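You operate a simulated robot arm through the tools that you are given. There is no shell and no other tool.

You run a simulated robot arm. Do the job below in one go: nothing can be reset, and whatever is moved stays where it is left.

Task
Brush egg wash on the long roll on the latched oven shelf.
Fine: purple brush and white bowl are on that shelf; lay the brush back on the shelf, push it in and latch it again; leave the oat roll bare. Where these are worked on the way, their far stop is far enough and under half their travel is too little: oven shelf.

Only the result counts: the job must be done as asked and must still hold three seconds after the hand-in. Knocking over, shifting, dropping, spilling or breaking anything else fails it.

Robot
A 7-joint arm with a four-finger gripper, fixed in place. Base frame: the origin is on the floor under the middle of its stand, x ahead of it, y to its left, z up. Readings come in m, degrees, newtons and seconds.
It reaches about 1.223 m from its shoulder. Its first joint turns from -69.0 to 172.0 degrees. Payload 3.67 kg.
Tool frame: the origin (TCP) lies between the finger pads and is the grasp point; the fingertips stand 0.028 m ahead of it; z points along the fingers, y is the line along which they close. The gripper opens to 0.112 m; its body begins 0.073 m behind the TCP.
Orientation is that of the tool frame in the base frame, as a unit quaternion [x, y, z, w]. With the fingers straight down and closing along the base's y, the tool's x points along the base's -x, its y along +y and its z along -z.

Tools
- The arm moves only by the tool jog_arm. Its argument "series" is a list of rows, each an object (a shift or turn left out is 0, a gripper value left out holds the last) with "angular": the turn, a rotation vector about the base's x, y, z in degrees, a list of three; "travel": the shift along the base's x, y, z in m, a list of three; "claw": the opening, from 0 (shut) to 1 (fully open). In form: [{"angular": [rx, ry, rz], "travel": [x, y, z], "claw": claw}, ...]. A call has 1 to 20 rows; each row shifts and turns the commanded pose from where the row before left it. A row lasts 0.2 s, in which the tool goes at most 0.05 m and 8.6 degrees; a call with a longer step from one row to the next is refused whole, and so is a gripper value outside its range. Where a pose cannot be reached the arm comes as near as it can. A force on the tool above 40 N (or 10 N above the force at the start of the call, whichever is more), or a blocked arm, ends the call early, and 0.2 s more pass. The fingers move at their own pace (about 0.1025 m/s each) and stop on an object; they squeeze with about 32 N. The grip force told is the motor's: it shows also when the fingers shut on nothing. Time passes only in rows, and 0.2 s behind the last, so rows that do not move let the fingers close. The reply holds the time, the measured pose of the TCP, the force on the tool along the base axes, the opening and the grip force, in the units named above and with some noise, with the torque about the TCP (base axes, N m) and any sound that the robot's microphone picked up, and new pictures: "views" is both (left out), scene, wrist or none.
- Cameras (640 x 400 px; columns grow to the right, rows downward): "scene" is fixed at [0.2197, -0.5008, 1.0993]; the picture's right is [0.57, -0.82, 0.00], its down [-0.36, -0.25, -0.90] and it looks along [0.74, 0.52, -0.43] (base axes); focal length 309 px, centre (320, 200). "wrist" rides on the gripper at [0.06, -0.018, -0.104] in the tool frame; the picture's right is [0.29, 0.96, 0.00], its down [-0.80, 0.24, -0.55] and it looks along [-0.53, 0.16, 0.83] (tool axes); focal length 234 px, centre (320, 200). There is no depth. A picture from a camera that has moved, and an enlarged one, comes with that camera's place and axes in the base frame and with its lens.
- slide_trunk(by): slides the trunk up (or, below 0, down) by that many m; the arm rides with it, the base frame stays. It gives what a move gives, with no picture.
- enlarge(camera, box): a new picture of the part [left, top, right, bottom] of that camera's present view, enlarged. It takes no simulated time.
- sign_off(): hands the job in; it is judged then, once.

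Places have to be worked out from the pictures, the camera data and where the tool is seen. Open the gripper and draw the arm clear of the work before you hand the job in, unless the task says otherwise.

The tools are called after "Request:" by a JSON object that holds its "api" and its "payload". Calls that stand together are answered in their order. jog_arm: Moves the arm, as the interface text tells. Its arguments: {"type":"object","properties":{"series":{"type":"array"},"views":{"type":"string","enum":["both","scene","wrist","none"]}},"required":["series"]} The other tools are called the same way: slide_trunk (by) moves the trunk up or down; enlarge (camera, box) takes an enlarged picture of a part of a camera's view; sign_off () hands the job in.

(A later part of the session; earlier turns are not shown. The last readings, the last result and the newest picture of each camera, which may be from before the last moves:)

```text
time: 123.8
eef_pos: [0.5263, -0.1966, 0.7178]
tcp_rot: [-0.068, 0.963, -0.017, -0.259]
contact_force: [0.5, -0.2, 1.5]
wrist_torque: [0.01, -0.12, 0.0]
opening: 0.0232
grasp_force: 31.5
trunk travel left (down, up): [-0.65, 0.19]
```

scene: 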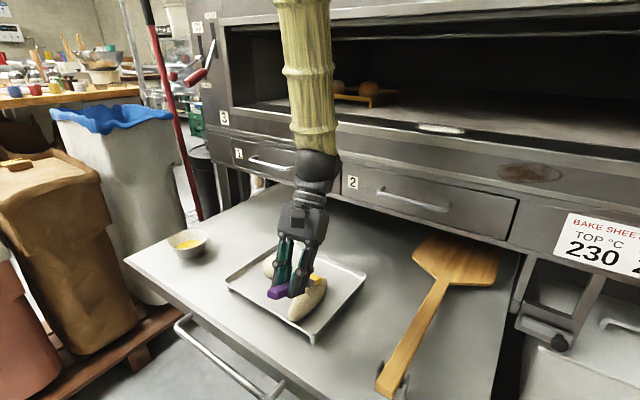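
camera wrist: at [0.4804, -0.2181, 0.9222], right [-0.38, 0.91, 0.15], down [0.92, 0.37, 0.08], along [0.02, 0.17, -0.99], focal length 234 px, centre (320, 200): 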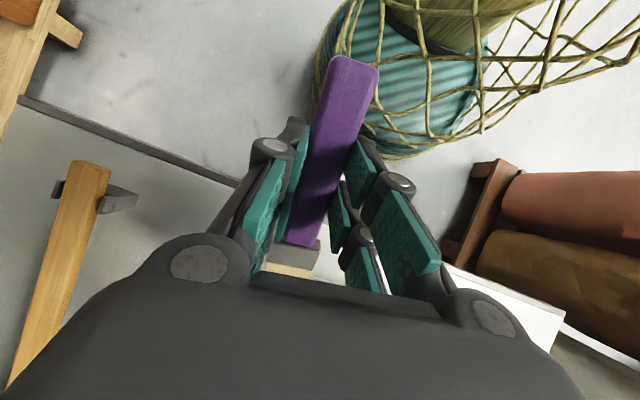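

Contact is light (1.5 N). I continue toward the near end with a bit more pressure.

Request:
{"api": "jog_arm", "payload": {"series": [{"travel": [-0.006, -0.0005, -0.0005]}, {"travel": [-0.006, -0.0005, -0.0004]}, {"travel": [-0.006, -0.0005, -0.0005]}], "views": "none"}}

Request:
{"api": "jog_arm", "payload": {"series": [{"travel": [-0.006, -0.0005, -0.0008]}, {"travel": [-0.006, -0.0005, -0.001]}, {"travel": [-0.006, -0.0005, -0.0011]}], "views": "scene"}}

Request:
{"api": "enlarge", "payload": {"camera": "scene", "box": [270, 250, 350, 330]}}

```text
time: 124.6
eef_pos: [0.5085, -0.1981, 0.7173]
tcp_rot: [-0.069, 0.964, -0.017, -0.258]
contact_force: [3.1, -0.9, 7.7]
wrist_torque: [-0.03, -0.95, -0.01]
opening: 0.0231
grasp_force: 31.3
trunk travel left (down, up): [-0.65, 0.19]
```

```text
time: 125.4
eef_pos: [0.4924, -0.2, 0.7116]
tcp_rot: [-0.068, 0.964, -0.016, -0.258]
contact_force: [2.7, 0.8, 6.5]
wrist_torque: [0.13, -0.87, 0.04]
opening: 0.0234
grasp_force: 31.4
trunk travel left (down, up): [-0.65, 0.19]
```

scene: 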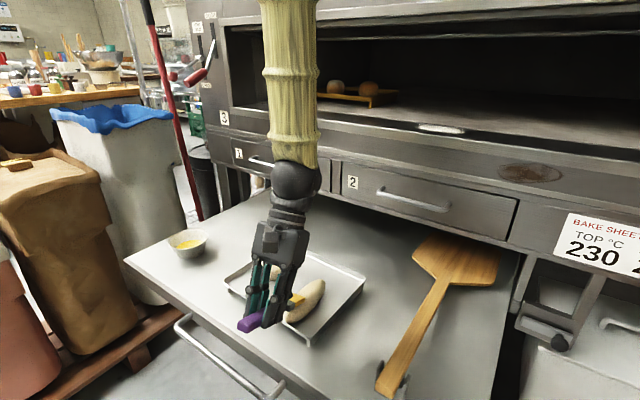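

```text
5.00 times, centred on (310, 290) of scene
camera zoom: at [0.2197, -0.5008, 1.0993], right [0.57, -0.82, 0.0], down [-0.36, -0.25, -0.9], along [0.74, 0.52, -0.43], focal length 1544 px, centre (370, -250)
```

zoom: 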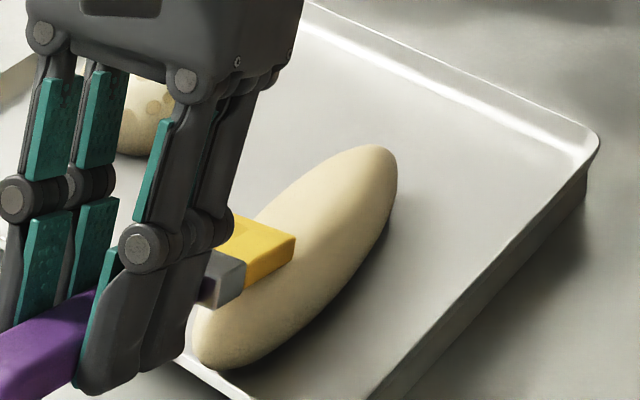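

The roll's colour looks warmer now. I lift off and inspect at high zoom.

Request:
{"api": "jog_arm", "payload": {"series": [{"travel": [-0.004, 0, 0.004]}, {"travel": [-0.01, 0, 0.02]}, {"travel": [0, 0, 0.04]}, {"travel": [0, 0.04, 0.02]}, {}], "views": "scene"}}

Request:
{"api": "enlarge", "payload": {"camera": "scene", "box": [280, 270, 335, 325]}}

Request:
{"api": "enlarge", "payload": {"camera": "scene", "box": [220, 240, 310, 310]}}

```text
time: 126.6
eef_pos: [0.4766, -0.1619, 0.7974]
tcp_rot: [-0.068, 0.964, -0.016, -0.258]
contact_force: [0.0, -0.4, -0.4]
wrist_torque: [0.03, 0.02, -0.03]
opening: 0.0233
grasp_force: 32.3
trunk travel left (down, up): [-0.65, 0.19]
```

scene: 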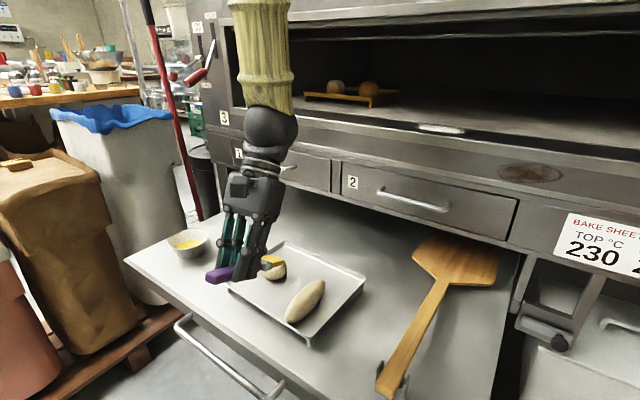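

```text
7.27 times, centred on (308, 298) of scene
camera zoom: at [0.2197, -0.5008, 1.0993], right [0.57, -0.82, 0.0], down [-0.36, -0.25, -0.9], along [0.74, 0.52, -0.43], focal length 2246 px, centre (411, -509)
```

zoom: 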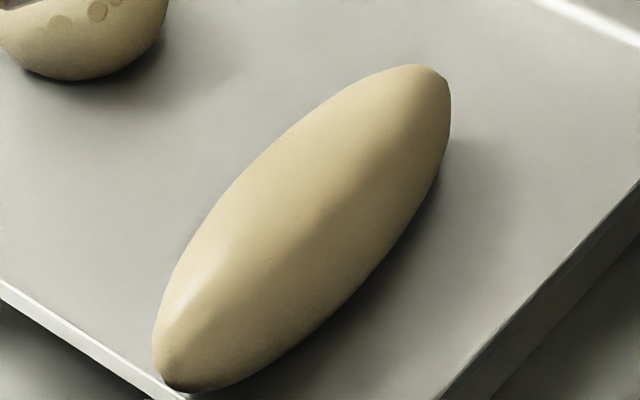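

```text
5.71 times, centred on (265, 275) of scene
camera zoom: at [0.2197, -0.5008, 1.0993], right [0.57, -0.82, 0.0], down [-0.36, -0.25, -0.9], along [0.74, 0.52, -0.43], focal length 1765 px, centre (634, -229)
```

zoom: 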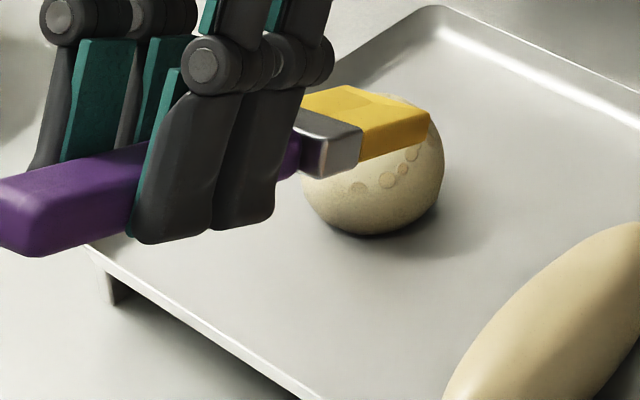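

The roll has clearly turned more golden and glossy, so the strokes are working. I go back for another full stroke, starting at its far end.

Request:
{"api": "jog_arm", "payload": {"series": [{"travel": [0.0288, -0.011, -0.01]}, {"travel": [0.0288, -0.011, -0.01]}, {"travel": [0.0288, -0.011, -0.01]}, {"travel": [0, 0, -0.03]}, {"travel": [0, 0, -0.012]}, {"travel": [0, 0, -0.006]}, {"travel": [0, 0, -0.003]}, {"travel": [0, 0, -0.001]}, {}], "views": "scene"}}

Request:
{"api": "enlarge", "payload": {"camera": "scene", "box": [270, 250, 350, 330]}}

```text
time: 128.6
eef_pos: [0.5625, -0.1935, 0.7157]
tcp_rot: [-0.068, 0.963, -0.016, -0.259]
contact_force: [-0.8, 0.2, -0.5]
wrist_torque: [-0.01, 0.0, -0.01]
opening: 0.0235
grasp_force: 32.2
trunk travel left (down, up): [-0.65, 0.19]
```

scene: 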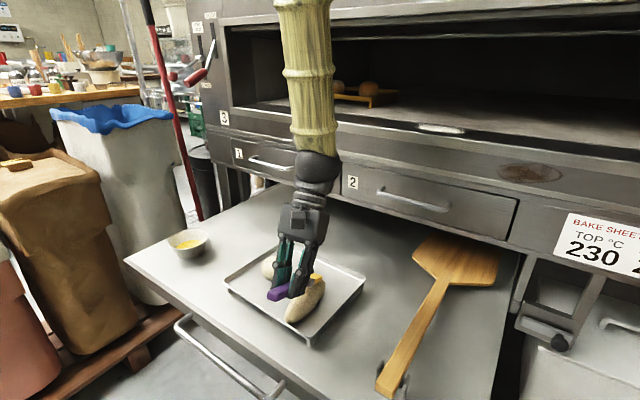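

```text
5.00 times, centred on (310, 290) of scene
camera zoom: at [0.2197, -0.5008, 1.0993], right [0.57, -0.82, 0.0], down [-0.36, -0.25, -0.9], along [0.74, 0.52, -0.43], focal length 1544 px, centre (370, -250)
```

zoom: 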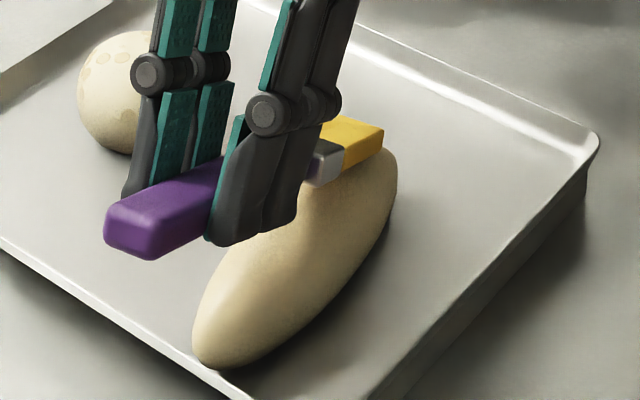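

Not touching yet; I lower further in small steps.

Request:
{"api": "jog_arm", "payload": {"series": [{"travel": [0, 0, -0.0015]}, {}], "views": "none"}}

Request:
{"api": "jog_arm", "payload": {"series": [{"travel": [-0.002, 0, -0.001]}, {}], "views": "none"}}

```text
time: 129.2
eef_pos: [0.5636, -0.1936, 0.7139]
tcp_rot: [-0.068, 0.963, -0.018, -0.258]
contact_force: [-0.2, -0.6, -0.5]
wrist_torque: [0.02, -0.01, -0.03]
opening: 0.0232
grasp_force: 32.0
trunk travel left (down, up): [-0.65, 0.19]
```

```text
time: 129.8
eef_pos: [0.5617, -0.1927, 0.7129]
tcp_rot: [-0.068, 0.963, -0.017, -0.259]
contact_force: [0.3, 0.3, -0.4]
wrist_torque: [0.02, 0.0, 0.03]
opening: 0.0231
grasp_force: 32.2
trunk travel left (down, up): [-0.65, 0.19]
```

Still free; I slide 6 mm toward the middle at this height and check.

Request:
{"api": "jog_arm", "payload": {"series": [{"travel": [-0.005, -0.0004, 0]}, {}], "views": "none"}}

```text
time: 130.4
eef_pos: [0.5566, -0.193, 0.7131]
tcp_rot: [-0.068, 0.964, -0.016, -0.258]
contact_force: [0.0, -0.9, -0.2]
wrist_torque: [0.0, -0.01, 0.01]
opening: 0.0235
grasp_force: 32.1
trunk travel left (down, up): [-0.65, 0.19]
```

Request:
{"api": "jog_arm", "payload": {"series": [{"travel": [-0.004, -0.0003, -0.0005]}, {}], "views": "none"}}

Request:
{"api": "enlarge", "payload": {"camera": "scene", "box": [270, 250, 350, 330]}}

```text
time: 131.0
eef_pos: [0.5529, -0.1934, 0.7132]
tcp_rot: [-0.069, 0.963, -0.016, -0.259]
contact_force: [0.3, 0.0, -0.2]
wrist_torque: [0.02, -0.02, 0.0]
opening: 0.0234
grasp_force: 31.8
trunk travel left (down, up): [-0.65, 0.19]
```

```text
5.00 times, centred on (310, 290) of scene
camera zoom: at [0.2197, -0.5008, 1.0993], right [0.57, -0.82, 0.0], down [-0.36, -0.25, -0.9], along [0.74, 0.52, -0.43], focal length 1544 px, centre (370, -250)
```

zoom: 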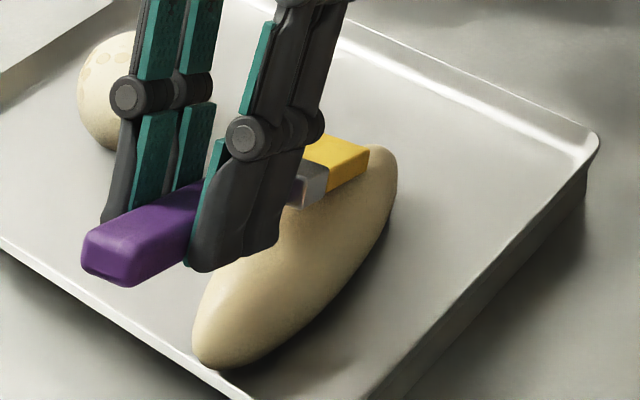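

Very near. I continue with small forward-down increments until contact.

Request:
{"api": "jog_arm", "payload": {"series": [{"travel": [-0.003, -0.0002, -0.0007]}, {}], "views": "none"}}

Request:
{"api": "jog_arm", "payload": {"series": [{"travel": [-0.003, -0.0002, -0.0007]}, {}], "views": "none"}}

```text
time: 131.6
eef_pos: [0.5494, -0.1934, 0.7133]
tcp_rot: [-0.068, 0.964, -0.017, -0.258]
contact_force: [3.9, -0.3, 5.7]
wrist_torque: [0.09, -0.78, -0.02]
opening: 0.0233
grasp_force: 32.0
trunk travel left (down, up): [-0.65, 0.19]
```

```text
time: 132.2
eef_pos: [0.5469, -0.1942, 0.7102]
tcp_rot: [-0.069, 0.964, -0.017, -0.257]
contact_force: [4.1, 0.8, 6.1]
wrist_torque: [0.1, -0.95, 0.05]
opening: 0.0233
grasp_force: 32.1
trunk travel left (down, up): [-0.65, 0.19]
```

In contact at about 6 N. I ease slightly and stroke toward the near end.

Request:
{"api": "jog_arm", "payload": {"series": [{"travel": [-0.006, -0.0005, 0.0006]}, {"travel": [-0.006, -0.0005, 0.0003]}, {"travel": [-0.006, -0.0005, 0.0001]}], "views": "none"}}

Request:
{"api": "jog_arm", "payload": {"series": [{"travel": [-0.006, -0.0005, 0]}, {"travel": [-0.006, -0.0005, -0.0002]}, {"travel": [-0.006, -0.0005, -0.0003]}], "views": "scene"}}

Request:
{"api": "enlarge", "payload": {"camera": "scene", "box": [260, 250, 340, 330]}}

```text
time: 133.0
eef_pos: [0.5285, -0.196, 0.7117]
tcp_rot: [-0.069, 0.964, -0.017, -0.258]
contact_force: [-0.8, 0.8, -0.2]
wrist_torque: [0.03, 0.0, 0.04]
opening: 0.0235
grasp_force: 31.9
trunk travel left (down, up): [-0.65, 0.19]
```

```text
time: 133.8
eef_pos: [0.5086, -0.1969, 0.7123]
tcp_rot: [-0.069, 0.963, -0.017, -0.258]
contact_force: [0.0, 0.2, -1.0]
wrist_torque: [-0.03, -0.01, -0.01]
opening: 0.0232
grasp_force: 32.0
trunk travel left (down, up): [-0.65, 0.19]
```

scene: 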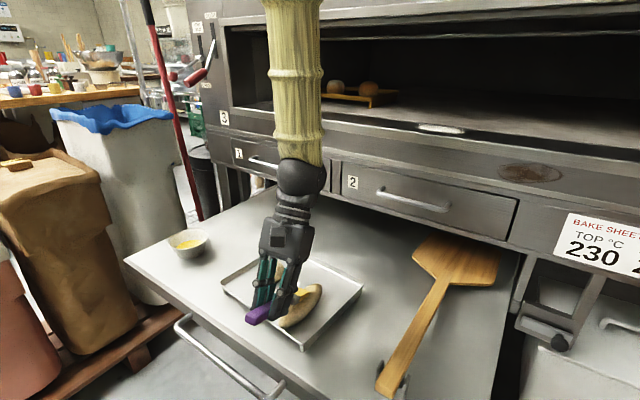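

```text
5.00 times, centred on (300, 290) of scene
camera zoom: at [0.2197, -0.5008, 1.0993], right [0.57, -0.82, 0.0], down [-0.36, -0.25, -0.9], along [0.74, 0.52, -0.43], focal length 1544 px, centre (420, -250)
```

zoom: 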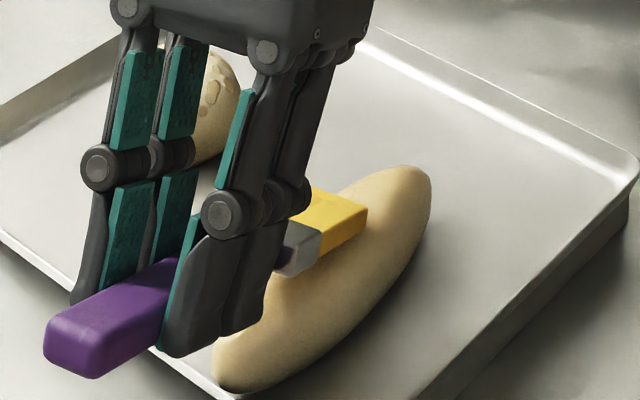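

The roll is visibly more golden. The tray slid a few millimetres under the firm press, so I keep it lighter and continue to the near end.

Request:
{"api": "jog_arm", "payload": {"series": [{"travel": [-0.005, -0.0004, -0.0008]}, {"travel": [-0.005, -0.0004, -0.0008]}], "views": "none"}}

Request:
{"api": "jog_arm", "payload": {"series": [{"travel": [-0.005, -0.0004, -0.0008]}, {"travel": [-0.005, -0.0004, -0.0008]}], "views": "none"}}

```text
time: 134.4
eef_pos: [0.4996, -0.1987, 0.7109]
tcp_rot: [-0.069, 0.964, -0.017, -0.258]
contact_force: [2.6, 1.3, 6.3]
wrist_torque: [0.24, -0.89, 0.08]
opening: 0.0234
grasp_force: 32.0
trunk travel left (down, up): [-0.65, 0.19]
```

```text
time: 135.0
eef_pos: [0.4887, -0.198, 0.7094]
tcp_rot: [-0.069, 0.963, -0.017, -0.258]
contact_force: [2.6, -0.7, 6.7]
wrist_torque: [-0.11, -0.9, -0.12]
opening: 0.0232
grasp_force: 31.6
trunk travel left (down, up): [-0.65, 0.19]
```

That is firm enough; I lift off and check roll, tray and shelf.

Request:
{"api": "jog_arm", "payload": {"series": [{"travel": [0, 0, 0.005]}, {"travel": [-0.01, 0, 0.02]}, {"travel": [-0.01, 0, 0.04]}, {"travel": [0, 0.03, 0.03]}, {}], "views": "scene"}}

Request:
{"api": "enlarge", "payload": {"camera": "scene", "box": [270, 265, 335, 330]}}

Request:
{"api": "enlarge", "payload": {"camera": "scene", "box": [150, 220, 390, 380]}}

```text
time: 136.2
eef_pos: [0.4711, -0.1702, 0.8031]
tcp_rot: [-0.069, 0.963, -0.016, -0.259]
contact_force: [0.2, -0.4, -0.8]
wrist_torque: [0.06, 0.03, -0.05]
opening: 0.0232
grasp_force: 31.4
trunk travel left (down, up): [-0.65, 0.19]
```

scene: 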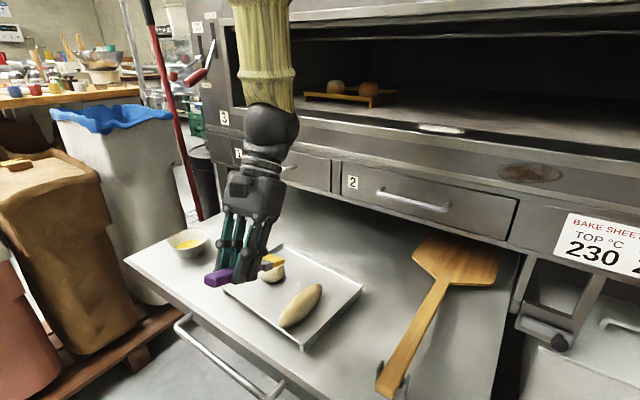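

```text
6.15 times, centred on (302, 298) of scene
camera zoom: at [0.2197, -0.5008, 1.0993], right [0.57, -0.82, 0.0], down [-0.36, -0.25, -0.9], along [0.74, 0.52, -0.43], focal length 1901 px, centre (428, -400)
```

zoom: 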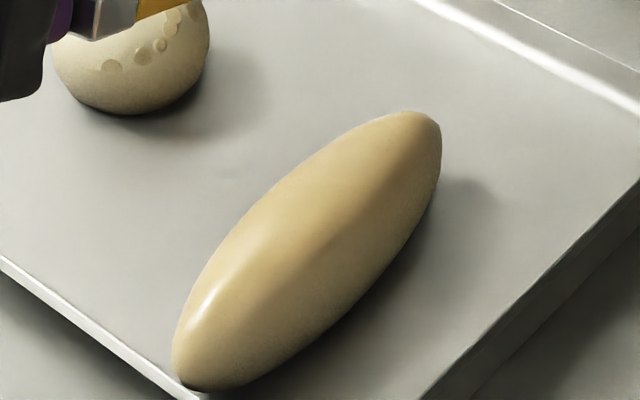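

```text
2.50 times, centred on (270, 300) of scene
camera zoom: at [0.2197, -0.5008, 1.0993], right [0.57, -0.82, 0.0], down [-0.36, -0.25, -0.9], along [0.74, 0.52, -0.43], focal length 772 px, centre (445, -50)
```

zoom: 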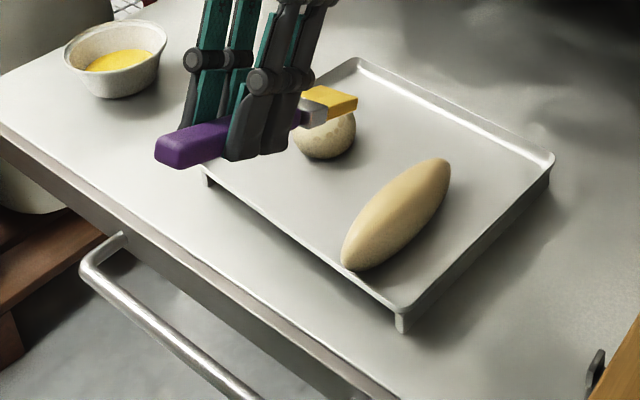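

The roll is now clearly glazed and shiny, but my pulling strokes have nudged the tray toward the shelf front. I now use pushing strokes in +x instead, which also move things back; first I re-tilt the hand 8° to recover the brush angle and go over the roll's near end.

Request:
{"api": "jog_arm", "payload": {"series": [{"angular": [-1.12, 7.92, 0], "travel": [-0.002, -0.015, -0.01]}, {"travel": [-0.003, -0.0145, -0.025]}, {"travel": [0, 0, -0.025]}, {"travel": [0, 0, -0.008]}, {}], "views": "scene"}}

Request:
{"api": "enlarge", "payload": {"camera": "scene", "box": [245, 255, 335, 345]}}

```text
time: 137.4
eef_pos: [0.4652, -0.1985, 0.7357]
tcp_rot: [-0.068, 0.943, -0.022, -0.325]
contact_force: [0.0, 0.1, -0.5]
wrist_torque: [-0.01, -0.02, 0.0]
opening: 0.0232
grasp_force: 31.7
trunk travel left (down, up): [-0.65, 0.19]
```

scene: 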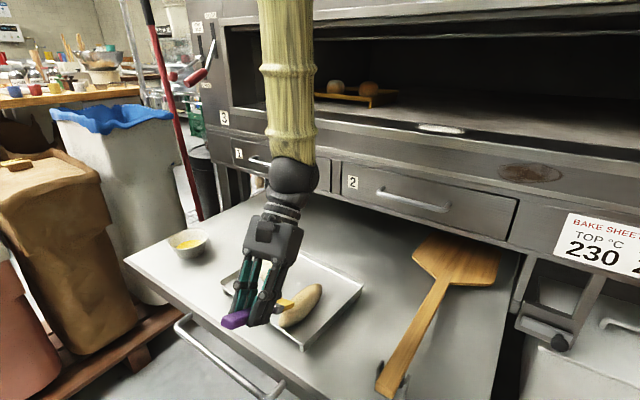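

```text
4.44 times, centred on (290, 300) of scene
camera zoom: at [0.2197, -0.5008, 1.0993], right [0.57, -0.82, 0.0], down [-0.36, -0.25, -0.9], along [0.74, 0.52, -0.43], focal length 1373 px, centre (453, -244)
```

zoom: 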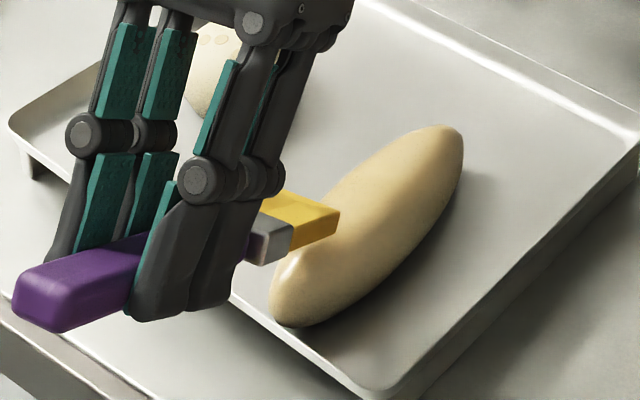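

The tip is above the near half of the roll. I lower until contact.

Request:
{"api": "jog_arm", "payload": {"series": [{"travel": [0, 0, -0.006]}, {"travel": [0, 0, -0.004]}, {"travel": [0, 0, -0.002]}, {}], "views": "none"}}

Request:
{"api": "jog_arm", "payload": {"series": [{"travel": [0, 0, -0.002]}, {}], "views": "none"}}

Request:
{"api": "jog_arm", "payload": {"series": [{"travel": [0, 0, -0.0015]}, {}], "views": "none"}}

```text
time: 138.4
eef_pos: [0.4656, -0.1974, 0.7236]
tcp_rot: [-0.068, 0.943, -0.022, -0.325]
contact_force: [0.5, -0.3, 0.7]
wrist_torque: [0.0, 0.04, -0.01]
opening: 0.0235
grasp_force: 32.5
trunk travel left (down, up): [-0.65, 0.19]
```

```text
time: 139.0
eef_pos: [0.4649, -0.1985, 0.7213]
tcp_rot: [-0.067, 0.943, -0.021, -0.325]
contact_force: [-0.7, 0.6, -0.6]
wrist_torque: [-0.02, 0.02, 0.04]
opening: 0.0236
grasp_force: 32.2
trunk travel left (down, up): [-0.65, 0.19]
```

```text
time: 139.6
eef_pos: [0.4659, -0.198, 0.7197]
tcp_rot: [-0.068, 0.943, -0.022, -0.324]
contact_force: [-0.1, 0.8, 0.3]
wrist_torque: [0.02, 0.03, -0.03]
opening: 0.0233
grasp_force: 31.3
trunk travel left (down, up): [-0.65, 0.19]
```

Request:
{"api": "jog_arm", "payload": {"series": [{"travel": [0, 0, -0.0015]}, {}], "views": "none"}}

Request:
{"api": "jog_arm", "payload": {"series": [{"travel": [0, 0, -0.001]}, {}], "views": "none"}}

```text
time: 140.2
eef_pos: [0.4649, -0.1975, 0.7177]
tcp_rot: [-0.068, 0.943, -0.022, -0.324]
contact_force: [-0.4, 0.1, 0.4]
wrist_torque: [0.02, -0.05, 0.02]
opening: 0.0232
grasp_force: 32.0
trunk travel left (down, up): [-0.65, 0.19]
```

```text
time: 140.8
eef_pos: [0.4646, -0.1985, 0.7172]
tcp_rot: [-0.067, 0.943, -0.022, -0.325]
contact_force: [-2.2, -0.4, 5.6]
wrist_torque: [0.03, -0.38, 0.0]
opening: 0.0232
grasp_force: 31.7
trunk travel left (down, up): [-0.65, 0.19]
```

Contact (5.6 N). I ease a little and push a stroke in +x, rising along the curve, then look.

Request:
{"api": "jog_arm", "payload": {"series": [{"travel": [0.003, 0.0001, 0.0007]}, {"travel": [0.006, 0.0002, 0.0008]}, {"travel": [0.006, 0.0002, 0.0006]}], "views": "scene"}}

Request:
{"api": "enlarge", "payload": {"camera": "scene", "box": [245, 255, 335, 345]}}

```text
time: 141.6
eef_pos: [0.4797, -0.198, 0.7179]
tcp_rot: [-0.067, 0.943, -0.021, -0.325]
contact_force: [-1.4, 0.1, 1.0]
wrist_torque: [0.02, 0.04, 0.02]
opening: 0.0232
grasp_force: 31.9
trunk travel left (down, up): [-0.65, 0.19]
```

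scene: 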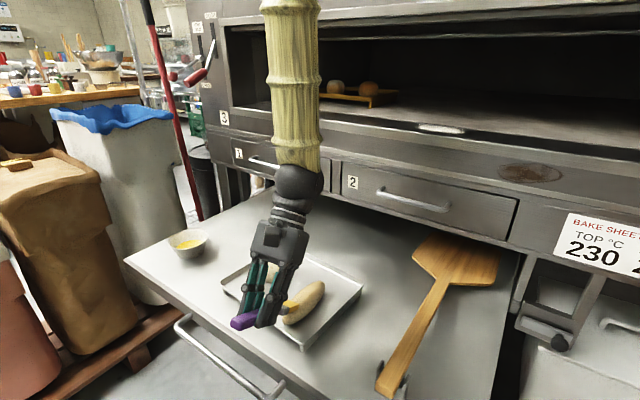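

```text
4.44 times, centred on (290, 300) of scene
camera zoom: at [0.2197, -0.5008, 1.0993], right [0.57, -0.82, 0.0], down [-0.36, -0.25, -0.9], along [0.74, 0.52, -0.43], focal length 1373 px, centre (453, -244)
```

zoom: 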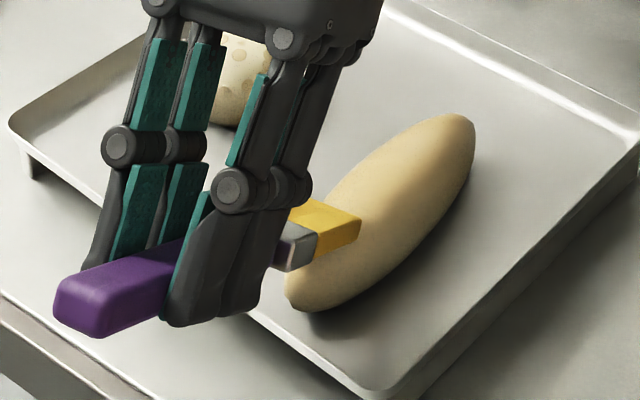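

The roll moved back +x by about 1 cm with the brush, which is welcome. I press slightly and push it further back toward its original place.

Request:
{"api": "jog_arm", "payload": {"series": [{"travel": [0.003, 0.0001, -0.0007]}, {"travel": [0.006, 0.0002, 0]}, {"travel": [0.006, 0.0002, 0.0001]}, {"travel": [0.006, 0.0002, 0.0001]}], "views": "scene"}}

Request:
{"api": "enlarge", "payload": {"camera": "scene", "box": [245, 245, 345, 345]}}

```text
time: 142.6
eef_pos: [0.502, -0.1972, 0.7193]
tcp_rot: [-0.067, 0.943, -0.021, -0.325]
contact_force: [-0.6, -0.8, 1.2]
wrist_torque: [0.02, -0.11, 0.01]
opening: 0.023
grasp_force: 32.5
trunk travel left (down, up): [-0.65, 0.19]
```

scene: 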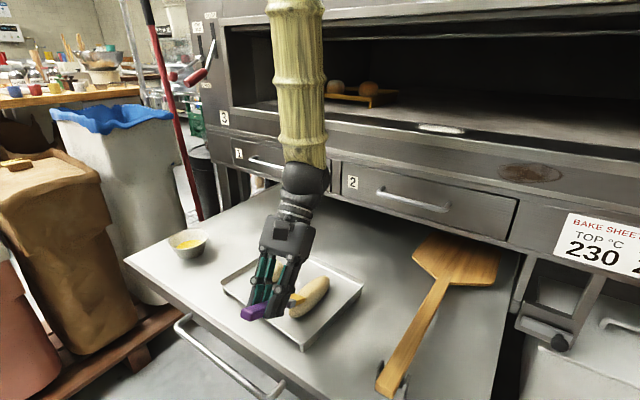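

```text
4.00 times, centred on (295, 295) of scene
camera zoom: at [0.2197, -0.5008, 1.0993], right [0.57, -0.82, 0.0], down [-0.36, -0.25, -0.9], along [0.74, 0.52, -0.43], focal length 1236 px, centre (420, -180)
```

zoom: 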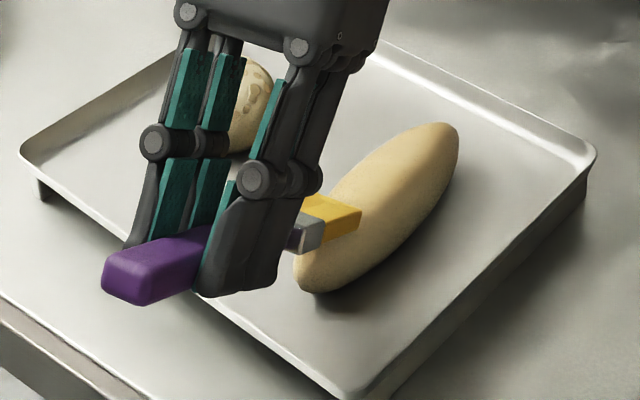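

The roll is back to about its original distance from the tray's front. Now I continue +x with a lighter touch so the bristles slide over the crown to the far end.

Request:
{"api": "jog_arm", "payload": {"series": [{"travel": [0.008, 0.0002, 0.0012]}, {"travel": [0.008, 0.0002, 0.0008]}, {"travel": [0.008, 0.0002, 0.0004]}], "views": "scene"}}

Request:
{"api": "enlarge", "payload": {"camera": "scene", "box": [245, 245, 345, 345]}}

```text
time: 143.4
eef_pos: [0.5264, -0.1944, 0.7213]
tcp_rot: [-0.068, 0.943, -0.021, -0.325]
contact_force: [-0.9, -0.3, -0.5]
wrist_torque: [0.0, 0.01, -0.02]
opening: 0.0232
grasp_force: 31.8
trunk travel left (down, up): [-0.65, 0.19]
```

scene: 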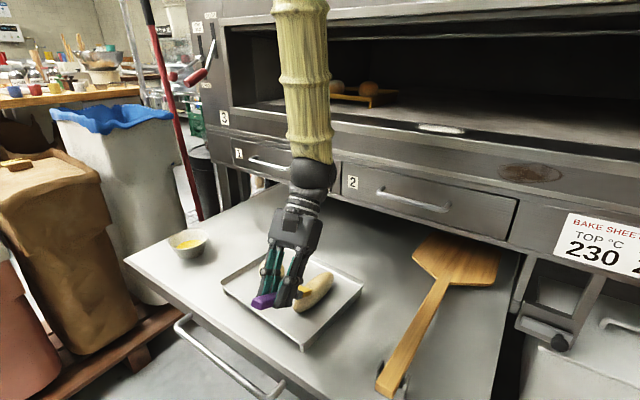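

```text
4.00 times, centred on (295, 295) of scene
camera zoom: at [0.2197, -0.5008, 1.0993], right [0.57, -0.82, 0.0], down [-0.36, -0.25, -0.9], along [0.74, 0.52, -0.43], focal length 1236 px, centre (420, -180)
```

zoom: 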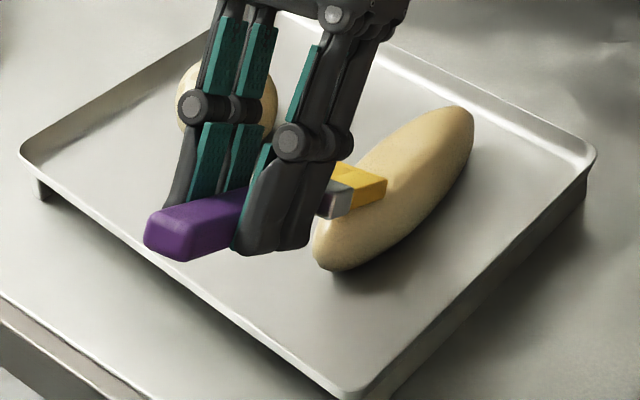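

The roll has been pushed a bit past its original spot, and contact was just lost. I lift and inspect the glaze.

Request:
{"api": "jog_arm", "payload": {"series": [{"travel": [0, 0, 0.01]}, {"travel": [-0.02, 0, 0.03]}, {"travel": [-0.03, 0.0, 0.03]}, {}], "views": "scene"}}

Request:
{"api": "enlarge", "payload": {"camera": "scene", "box": [285, 255, 345, 325]}}

```text
time: 144.4
eef_pos: [0.4752, -0.1951, 0.7913]
tcp_rot: [-0.067, 0.943, -0.021, -0.325]
contact_force: [1.3, -0.8, 0.4]
wrist_torque: [0.0, 0.06, -0.04]
opening: 0.0229
grasp_force: 32.2
trunk travel left (down, up): [-0.65, 0.19]
```

scene: 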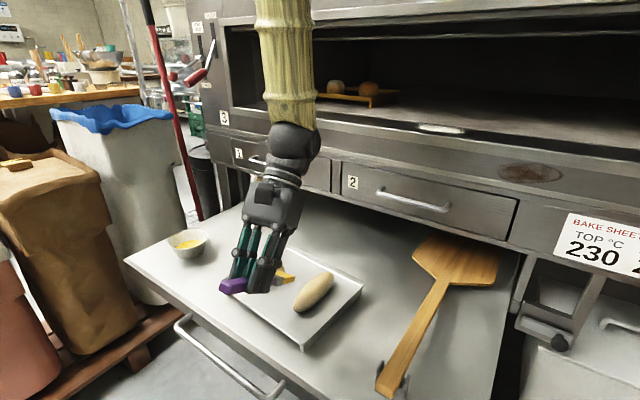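

```text
5.71 times, centred on (315, 290) of scene
camera zoom: at [0.2197, -0.5008, 1.0993], right [0.57, -0.82, 0.0], down [-0.36, -0.25, -0.9], along [0.74, 0.52, -0.43], focal length 1765 px, centre (349, -314)
```

zoom: 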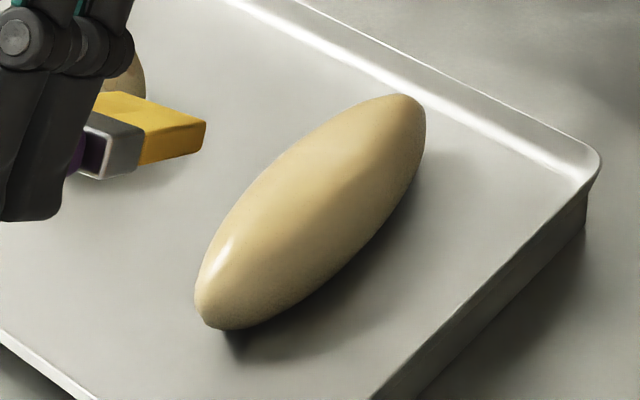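

The roll has a golden, glossy look and sits near its original tray position (centre about (0.657, -0.181)). I do another light -x stroke from the far end to even it out.

Request:
{"api": "jog_arm", "payload": {"series": [{"travel": [0.04, 0, -0.012]}, {"travel": [0.04, 0.0005, -0.012]}, {"travel": [0.039, 0.0005, -0.012]}, {"travel": [0, 0, -0.02]}, {"travel": [0, 0, -0.01]}, {"travel": [0, 0, -0.004]}, {"travel": [0, 0, -0.002]}, {}], "views": "scene"}}

Request:
{"api": "enlarge", "payload": {"camera": "scene", "box": [275, 245, 355, 325]}}

```text
time: 146.2
eef_pos: [0.5943, -0.1954, 0.719]
tcp_rot: [-0.067, 0.943, -0.022, -0.325]
contact_force: [1.3, 0.6, 7.6]
wrist_torque: [0.08, -0.8, 0.01]
opening: 0.0231
grasp_force: 32.3
trunk travel left (down, up): [-0.65, 0.19]
```

scene: 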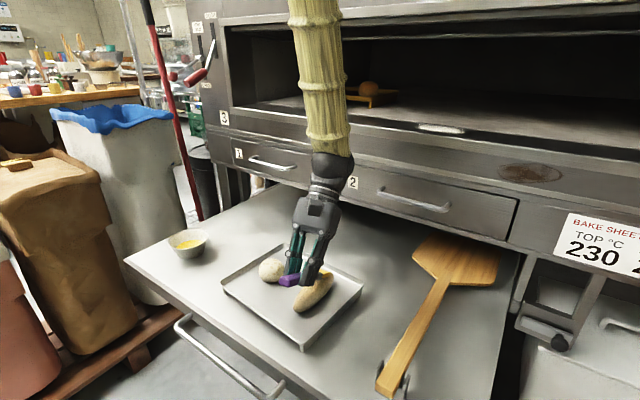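

```text
5.00 times, centred on (315, 285) of scene
camera zoom: at [0.2197, -0.5008, 1.0993], right [0.57, -0.82, 0.0], down [-0.36, -0.25, -0.9], along [0.74, 0.52, -0.43], focal length 1544 px, centre (345, -225)
```

zoom: 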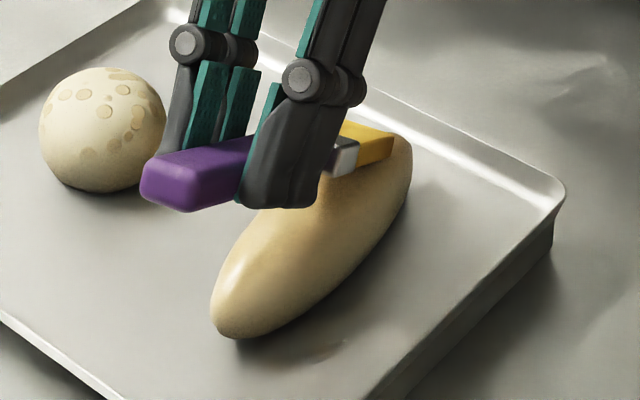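

Contact at 7.6 N; I ease 1 mm to about 2 N and stroke along the curve, checking on the way.

Request:
{"api": "jog_arm", "payload": {"series": [{"travel": [0, 0, 0.001]}, {"travel": [-0.008, -0.0003, 0.0012]}, {"travel": [-0.008, -0.0003, 0.0008]}, {"travel": [-0.008, -0.0003, 0.0005]}], "views": "none"}}

Request:
{"api": "jog_arm", "payload": {"series": [{"travel": [-0.008, -0.0003, -0.0002]}, {"travel": [-0.008, -0.0003, -0.0002]}], "views": "none"}}

```text
time: 147.2
eef_pos: [0.5697, -0.1956, 0.7224]
tcp_rot: [-0.067, 0.943, -0.022, -0.325]
contact_force: [-0.4, 0.2, -0.4]
wrist_torque: [0.02, 0.02, 0.0]
opening: 0.0232
grasp_force: 32.3
trunk travel left (down, up): [-0.65, 0.19]
```

```text
time: 147.8
eef_pos: [0.5558, -0.1965, 0.7225]
tcp_rot: [-0.067, 0.943, -0.021, -0.325]
contact_force: [-1.0, -0.3, 0.0]
wrist_torque: [-0.02, 0.02, -0.04]
opening: 0.0234
grasp_force: 31.7
trunk travel left (down, up): [-0.65, 0.19]
```

No contact now; I lower in half-millimetre steps at the crown to find it.

Request:
{"api": "jog_arm", "payload": {"series": [{"travel": [0, 0, -0.001]}, {}], "views": "none"}}

Request:
{"api": "jog_arm", "payload": {"series": [{"travel": [0, 0, -0.0005]}, {}], "views": "none"}}

Request:
{"api": "jog_arm", "payload": {"series": [{"travel": [0, 0, -0.0005]}, {}], "views": "none"}}

```text
time: 148.4
eef_pos: [0.5546, -0.1967, 0.7207]
tcp_rot: [-0.067, 0.943, -0.022, -0.324]
contact_force: [0.1, -0.6, 0.0]
wrist_torque: [-0.05, 0.01, -0.01]
opening: 0.0232
grasp_force: 32.2
trunk travel left (down, up): [-0.65, 0.19]
```

```text
time: 149.0
eef_pos: [0.5546, -0.1972, 0.7201]
tcp_rot: [-0.068, 0.943, -0.022, -0.324]
contact_force: [-0.3, -0.1, 1.0]
wrist_torque: [0.05, -0.05, 0.01]
opening: 0.0232
grasp_force: 32.2
trunk travel left (down, up): [-0.65, 0.19]
```

```text
time: 149.6
eef_pos: [0.5534, -0.1964, 0.7195]
tcp_rot: [-0.066, 0.943, -0.021, -0.324]
contact_force: [0.7, -0.5, 7.2]
wrist_torque: [-0.07, -0.72, -0.06]
opening: 0.0233
grasp_force: 31.4
trunk travel left (down, up): [-0.65, 0.19]
```

Contact is sharp (1 N then 7 N within half a millimetre). I ease to about 2–3 N and stroke toward the near end.

Request:
{"api": "jog_arm", "payload": {"series": [{"travel": [0, 0, 0.0003]}, {"travel": [-0.008, -0.0003, -0.0003]}, {"travel": [-0.008, -0.0003, -0.0008]}], "views": "none"}}

Request:
{"api": "jog_arm", "payload": {"series": [{"travel": [-0.008, -0.0003, -0.0011]}, {"travel": [-0.008, -0.0003, -0.0014]}], "views": "scene"}}

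Request:
{"api": "enlarge", "payload": {"camera": "scene", "box": [265, 255, 345, 335]}}

```text
time: 150.4
eef_pos: [0.5373, -0.1967, 0.7198]
tcp_rot: [-0.068, 0.943, -0.023, -0.325]
contact_force: [1.6, -0.5, 4.7]
wrist_torque: [0.02, -0.49, -0.01]
opening: 0.0234
grasp_force: 31.6
trunk travel left (down, up): [-0.65, 0.19]
```

```text
time: 151.0
eef_pos: [0.5227, -0.198, 0.7172]
tcp_rot: [-0.067, 0.943, -0.022, -0.325]
contact_force: [1.9, 1.1, 6.9]
wrist_torque: [0.09, -0.79, -0.04]
opening: 0.023
grasp_force: 32.6
trunk travel left (down, up): [-0.65, 0.19]
```

scene: 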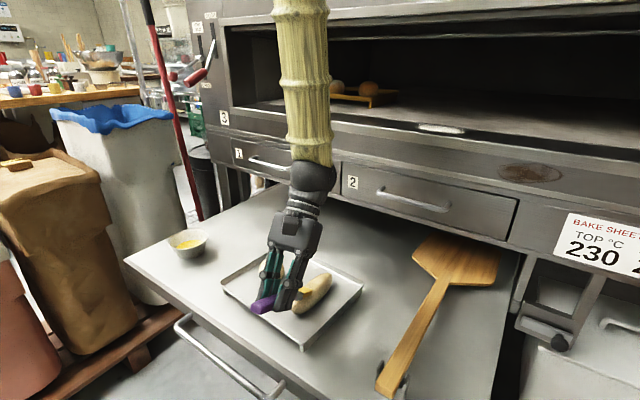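

```text
5.00 times, centred on (305, 295) of scene
camera zoom: at [0.2197, -0.5008, 1.0993], right [0.57, -0.82, 0.0], down [-0.36, -0.25, -0.9], along [0.74, 0.52, -0.43], focal length 1544 px, centre (395, -275)
```

zoom: 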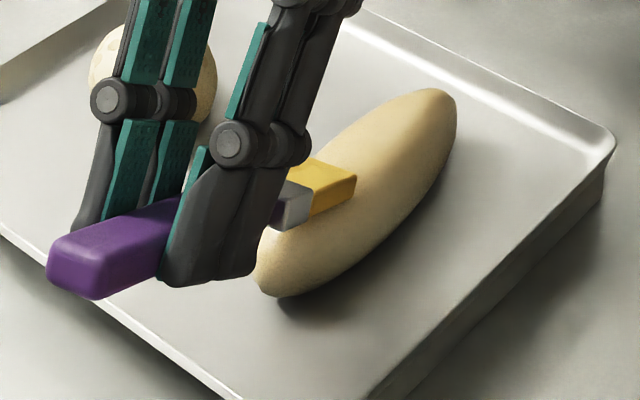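

The roll and tray stay put while the brush slides. I finish this stroke to the near end and lift to inspect.

Request:
{"api": "jog_arm", "payload": {"series": [{"travel": [-0.006, -0.0003, -0.001]}, {"travel": [-0.006, -0.0003, -0.0014]}, {"travel": [-0.004, 0, 0.004]}, {"travel": [-0.01, 0, 0.02]}, {"travel": [-0.02, 0, 0.04]}, {}], "views": "scene"}}

Request:
{"api": "enlarge", "payload": {"camera": "scene", "box": [285, 255, 345, 325]}}

```text
time: 152.4
eef_pos: [0.4779, -0.1978, 0.7769]
tcp_rot: [-0.068, 0.943, -0.021, -0.325]
contact_force: [0.5, 0.1, -0.9]
wrist_torque: [0.01, -0.01, 0.01]
opening: 0.0229
grasp_force: 32.1
trunk travel left (down, up): [-0.65, 0.19]
```

scene: 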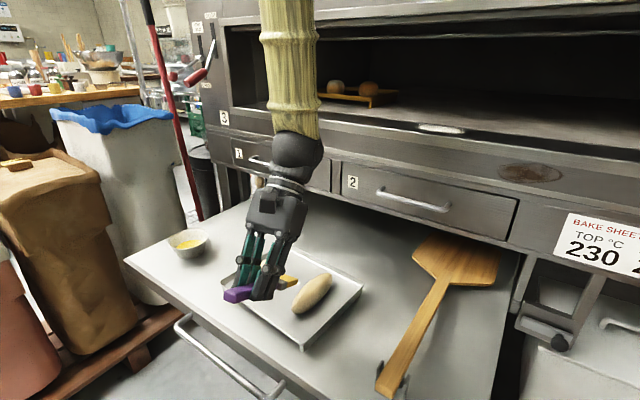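

```text
5.71 times, centred on (315, 290) of scene
camera zoom: at [0.2197, -0.5008, 1.0993], right [0.57, -0.82, 0.0], down [-0.36, -0.25, -0.9], along [0.74, 0.52, -0.43], focal length 1765 px, centre (349, -314)
```

zoom: 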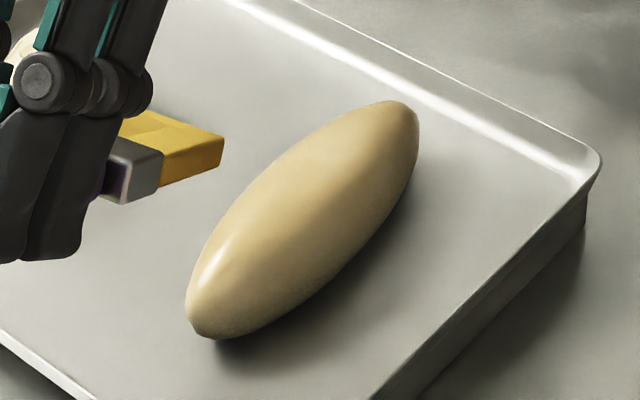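

The roll looks evenly golden. For good coverage of the far half I make one more stroke from the far end with steady contact.

Request:
{"api": "jog_arm", "payload": {"series": [{"travel": [0.042, 0.0011, -0.01]}, {"travel": [0.042, 0.0011, -0.012]}, {"travel": [0.042, 0.0011, -0.014]}, {"travel": [0, 0, -0.016]}, {"travel": [0, 0, -0.004]}, {"travel": [0, 0, -0.002]}, {}], "views": "scene"}}

Request:
{"api": "enlarge", "payload": {"camera": "scene", "box": [275, 245, 355, 325]}}

```text
time: 154.0
eef_pos: [0.604, -0.1946, 0.7209]
tcp_rot: [-0.068, 0.943, -0.022, -0.325]
contact_force: [-0.7, -0.1, -0.5]
wrist_torque: [0.01, 0.05, -0.01]
opening: 0.0236
grasp_force: 31.7
trunk travel left (down, up): [-0.65, 0.19]
```

scene: 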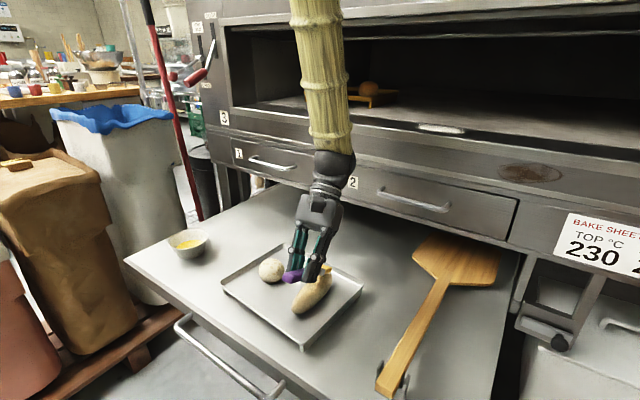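

```text
5.00 times, centred on (315, 285) of scene
camera zoom: at [0.2197, -0.5008, 1.0993], right [0.57, -0.82, 0.0], down [-0.36, -0.25, -0.9], along [0.74, 0.52, -0.43], focal length 1544 px, centre (345, -225)
```

zoom: 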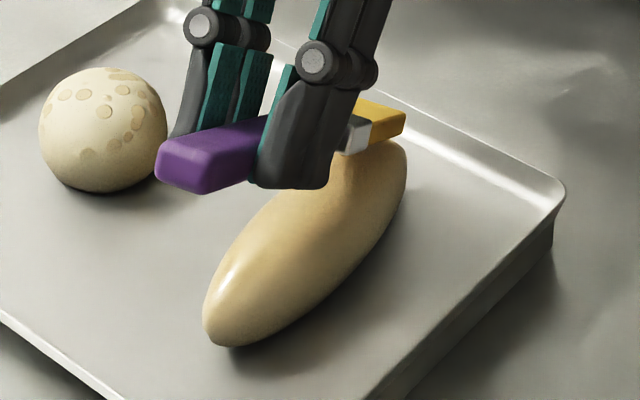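

The tip is over the far end. I lower to contact.

Request:
{"api": "jog_arm", "payload": {"series": [{"travel": [-0.003, 0, -0.002]}, {}], "views": "none"}}

Request:
{"api": "jog_arm", "payload": {"series": [{"travel": [0, 0, -0.0015]}, {}], "views": "none"}}

Request:
{"api": "jog_arm", "payload": {"series": [{"travel": [0, 0, -0.001]}, {}], "views": "none"}}

```text
time: 154.6
eef_pos: [0.6015, -0.1957, 0.7197]
tcp_rot: [-0.068, 0.943, -0.022, -0.325]
contact_force: [-0.1, 0.5, -0.2]
wrist_torque: [0.03, 0.0, -0.04]
opening: 0.023
grasp_force: 31.2
trunk travel left (down, up): [-0.65, 0.19]
```

```text
time: 155.2
eef_pos: [0.6002, -0.1951, 0.718]
tcp_rot: [-0.069, 0.943, -0.022, -0.324]
contact_force: [0.1, -0.3, -0.3]
wrist_torque: [0.0, -0.02, -0.02]
opening: 0.0231
grasp_force: 32.5
trunk travel left (down, up): [-0.65, 0.19]
```

```text
time: 155.8
eef_pos: [0.6004, -0.1948, 0.7163]
tcp_rot: [-0.067, 0.943, -0.021, -0.325]
contact_force: [-0.2, -0.6, -0.4]
wrist_torque: [-0.01, 0.0, -0.02]
opening: 0.0234
grasp_force: 31.8
trunk travel left (down, up): [-0.65, 0.19]
```

Request:
{"api": "jog_arm", "payload": {"series": [{"travel": [0, 0, -0.001]}, {}], "views": "none"}}

Request:
{"api": "jog_arm", "payload": {"series": [{"travel": [-0.002, 0, -0.001]}, {}], "views": "none"}}

```text
time: 156.4
eef_pos: [0.5999, -0.1946, 0.716]
tcp_rot: [-0.068, 0.943, -0.023, -0.325]
contact_force: [0.1, -0.3, -0.9]
wrist_torque: [0.01, 0.05, 0.02]
opening: 0.0233
grasp_force: 32.0
trunk travel left (down, up): [-0.65, 0.19]
```

```text
time: 157.0
eef_pos: [0.5985, -0.1953, 0.7138]
tcp_rot: [-0.068, 0.943, -0.021, -0.325]
contact_force: [-0.3, 0.6, -0.7]
wrist_torque: [0.02, 0.0, 0.0]
opening: 0.0231
grasp_force: 32.4
trunk travel left (down, up): [-0.65, 0.19]
```

Still clear (the brush has tilted a little more in the grip). I continue down in small steps.

Request:
{"api": "jog_arm", "payload": {"series": [{"travel": [-0.001, 0, -0.0012]}, {}], "views": "none"}}

Request:
{"api": "jog_arm", "payload": {"series": [{"travel": [-0.001, 0, -0.0012]}, {}], "views": "scene"}}

Request:
{"api": "enlarge", "payload": {"camera": "scene", "box": [275, 245, 355, 325]}}

```text
time: 157.6
eef_pos: [0.5969, -0.1941, 0.7126]
tcp_rot: [-0.067, 0.943, -0.021, -0.325]
contact_force: [-0.3, -0.5, 0.0]
wrist_torque: [-0.01, -0.06, 0.0]
opening: 0.0232
grasp_force: 32.1
trunk travel left (down, up): [-0.65, 0.19]
```

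```text
time: 158.2
eef_pos: [0.5952, -0.1959, 0.7121]
tcp_rot: [-0.068, 0.943, -0.022, -0.324]
contact_force: [2.4, -0.6, 5.5]
wrist_torque: [0.1, -0.8, 0.0]
opening: 0.0233
grasp_force: 31.7
trunk travel left (down, up): [-0.65, 0.19]
```

scene: 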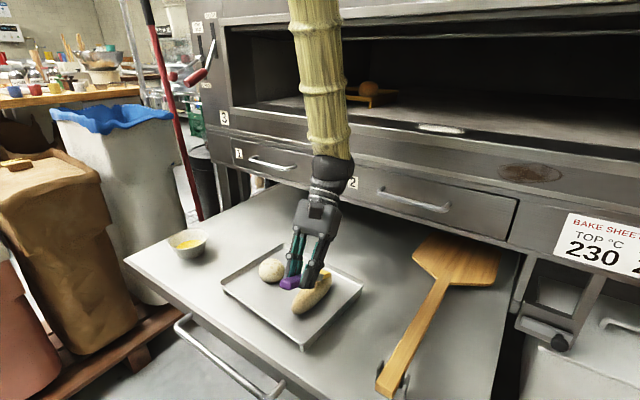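

```text
5.00 times, centred on (315, 285) of scene
camera zoom: at [0.2197, -0.5008, 1.0993], right [0.57, -0.82, 0.0], down [-0.36, -0.25, -0.9], along [0.74, 0.52, -0.43], focal length 1544 px, centre (345, -225)
```

zoom: 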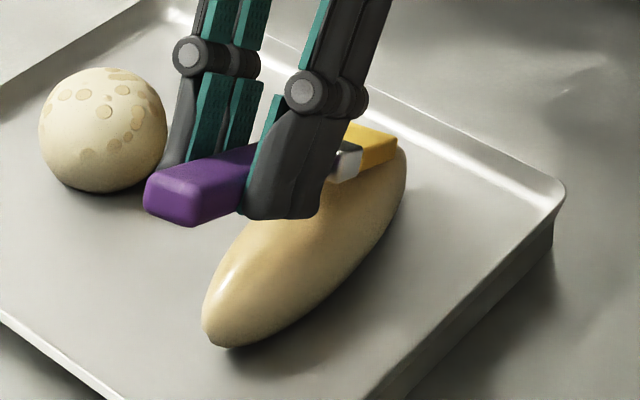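

Contact at 5.5 N on the far end. I stroke toward the middle along the curve.

Request:
{"api": "jog_arm", "payload": {"series": [{"travel": [-0.007, -0.0002, 0.0009]}, {"travel": [-0.007, -0.0002, 0.0007]}, {"travel": [-0.007, -0.0002, 0.0004]}], "views": "none"}}

Request:
{"api": "jog_arm", "payload": {"series": [{"travel": [-0.007, -0.0002, 0.0]}, {"travel": [-0.007, -0.0002, -0.0002]}], "views": "none"}}

```text
time: 159.0
eef_pos: [0.5749, -0.196, 0.7133]
tcp_rot: [-0.068, 0.943, -0.021, -0.325]
contact_force: [0.1, 0.4, 0.8]
wrist_torque: [0.04, -0.08, 0.01]
opening: 0.0233
grasp_force: 31.9
trunk travel left (down, up): [-0.65, 0.19]
```

```text
time: 159.6
eef_pos: [0.5598, -0.1964, 0.7143]
tcp_rot: [-0.068, 0.943, -0.022, -0.325]
contact_force: [2.5, -0.4, 4.3]
wrist_torque: [0.03, -0.6, 0.01]
opening: 0.0231
grasp_force: 31.9
trunk travel left (down, up): [-0.65, 0.19]
```

Contact held (1–4 N) across the far half and crown. I continue to the near end.

Request:
{"api": "jog_arm", "payload": {"series": [{"travel": [-0.007, -0.0002, -0.0003]}, {"travel": [-0.007, -0.0002, -0.0005]}], "views": "none"}}

Request:
{"api": "jog_arm", "payload": {"series": [{"travel": [-0.007, -0.0002, -0.0009]}, {"travel": [-0.007, -0.0002, -0.0012]}], "views": "none"}}

Request:
{"api": "jog_arm", "payload": {"series": [{"travel": [-0.007, -0.0002, -0.0013]}, {"travel": [-0.005, 0, 0.004]}, {"travel": [-0.01, 0, 0.02]}, {"travel": [-0.02, 0, 0.04]}, {}], "views": "scene"}}

Request:
{"api": "enlarge", "payload": {"camera": "scene", "box": [285, 255, 345, 325]}}

```text
time: 160.2
eef_pos: [0.5474, -0.1974, 0.711]
tcp_rot: [-0.068, 0.943, -0.022, -0.325]
contact_force: [4.0, -0.8, 6.0]
wrist_torque: [0.11, -0.84, -0.01]
opening: 0.023
grasp_force: 32.6
trunk travel left (down, up): [-0.65, 0.19]
```

```text
time: 160.8
eef_pos: [0.5321, -0.1979, 0.7108]
tcp_rot: [-0.068, 0.943, -0.022, -0.325]
contact_force: [2.4, -0.5, 6.9]
wrist_torque: [0.1, -0.86, -0.05]
opening: 0.0229
grasp_force: 32.5
trunk travel left (down, up): [-0.65, 0.19]
```

```text
time: 162.0
eef_pos: [0.4906, -0.1987, 0.7727]
tcp_rot: [-0.067, 0.943, -0.021, -0.326]
contact_force: [0.1, -0.1, -0.3]
wrist_torque: [0.01, 0.0, -0.01]
opening: 0.0231
grasp_force: 31.9
trunk travel left (down, up): [-0.65, 0.19]
```

scene: 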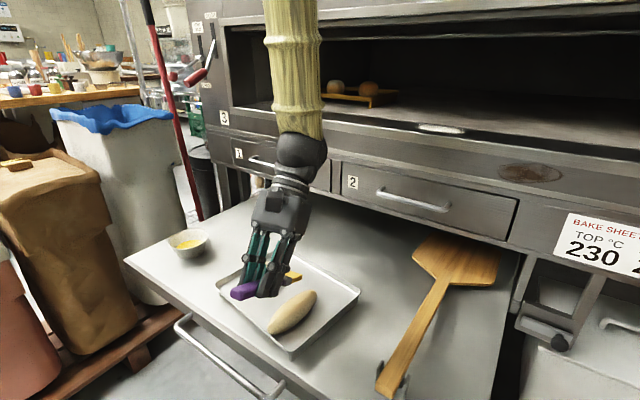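

```text
5.71 times, centred on (315, 290) of scene
camera zoom: at [0.2197, -0.5008, 1.0993], right [0.57, -0.82, 0.0], down [-0.36, -0.25, -0.9], along [0.74, 0.52, -0.43], focal length 1765 px, centre (349, -314)
```

zoom: 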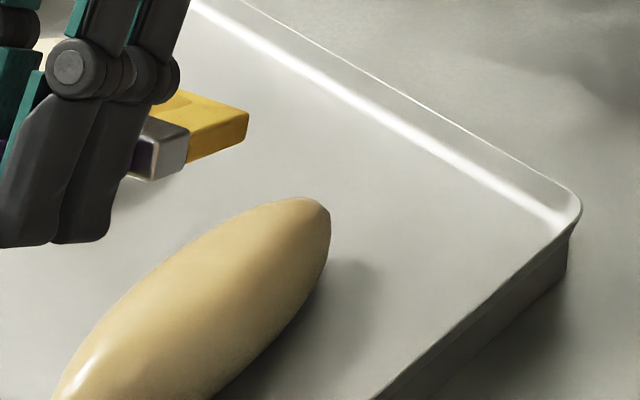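

The roll was dragged toward the front again in the last part. I look at the whole tray.

Request:
{"api": "enlarge", "payload": {"camera": "scene", "box": [200, 235, 380, 365]}}

```text
3.08 times, centred on (290, 300) of scene
camera zoom: at [0.2197, -0.5008, 1.0993], right [0.57, -0.82, 0.0], down [-0.36, -0.25, -0.9], along [0.74, 0.52, -0.43], focal length 950 px, centre (412, -108)
```

zoom: 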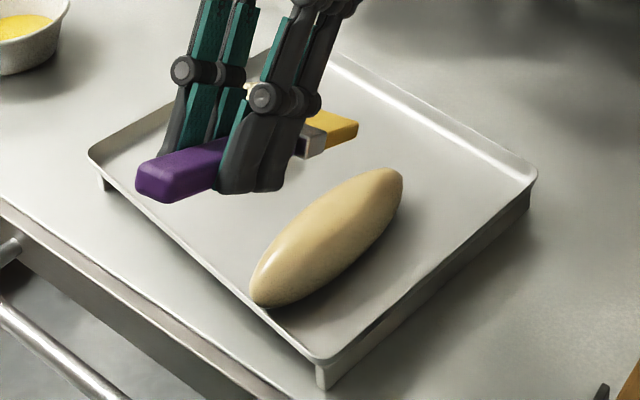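

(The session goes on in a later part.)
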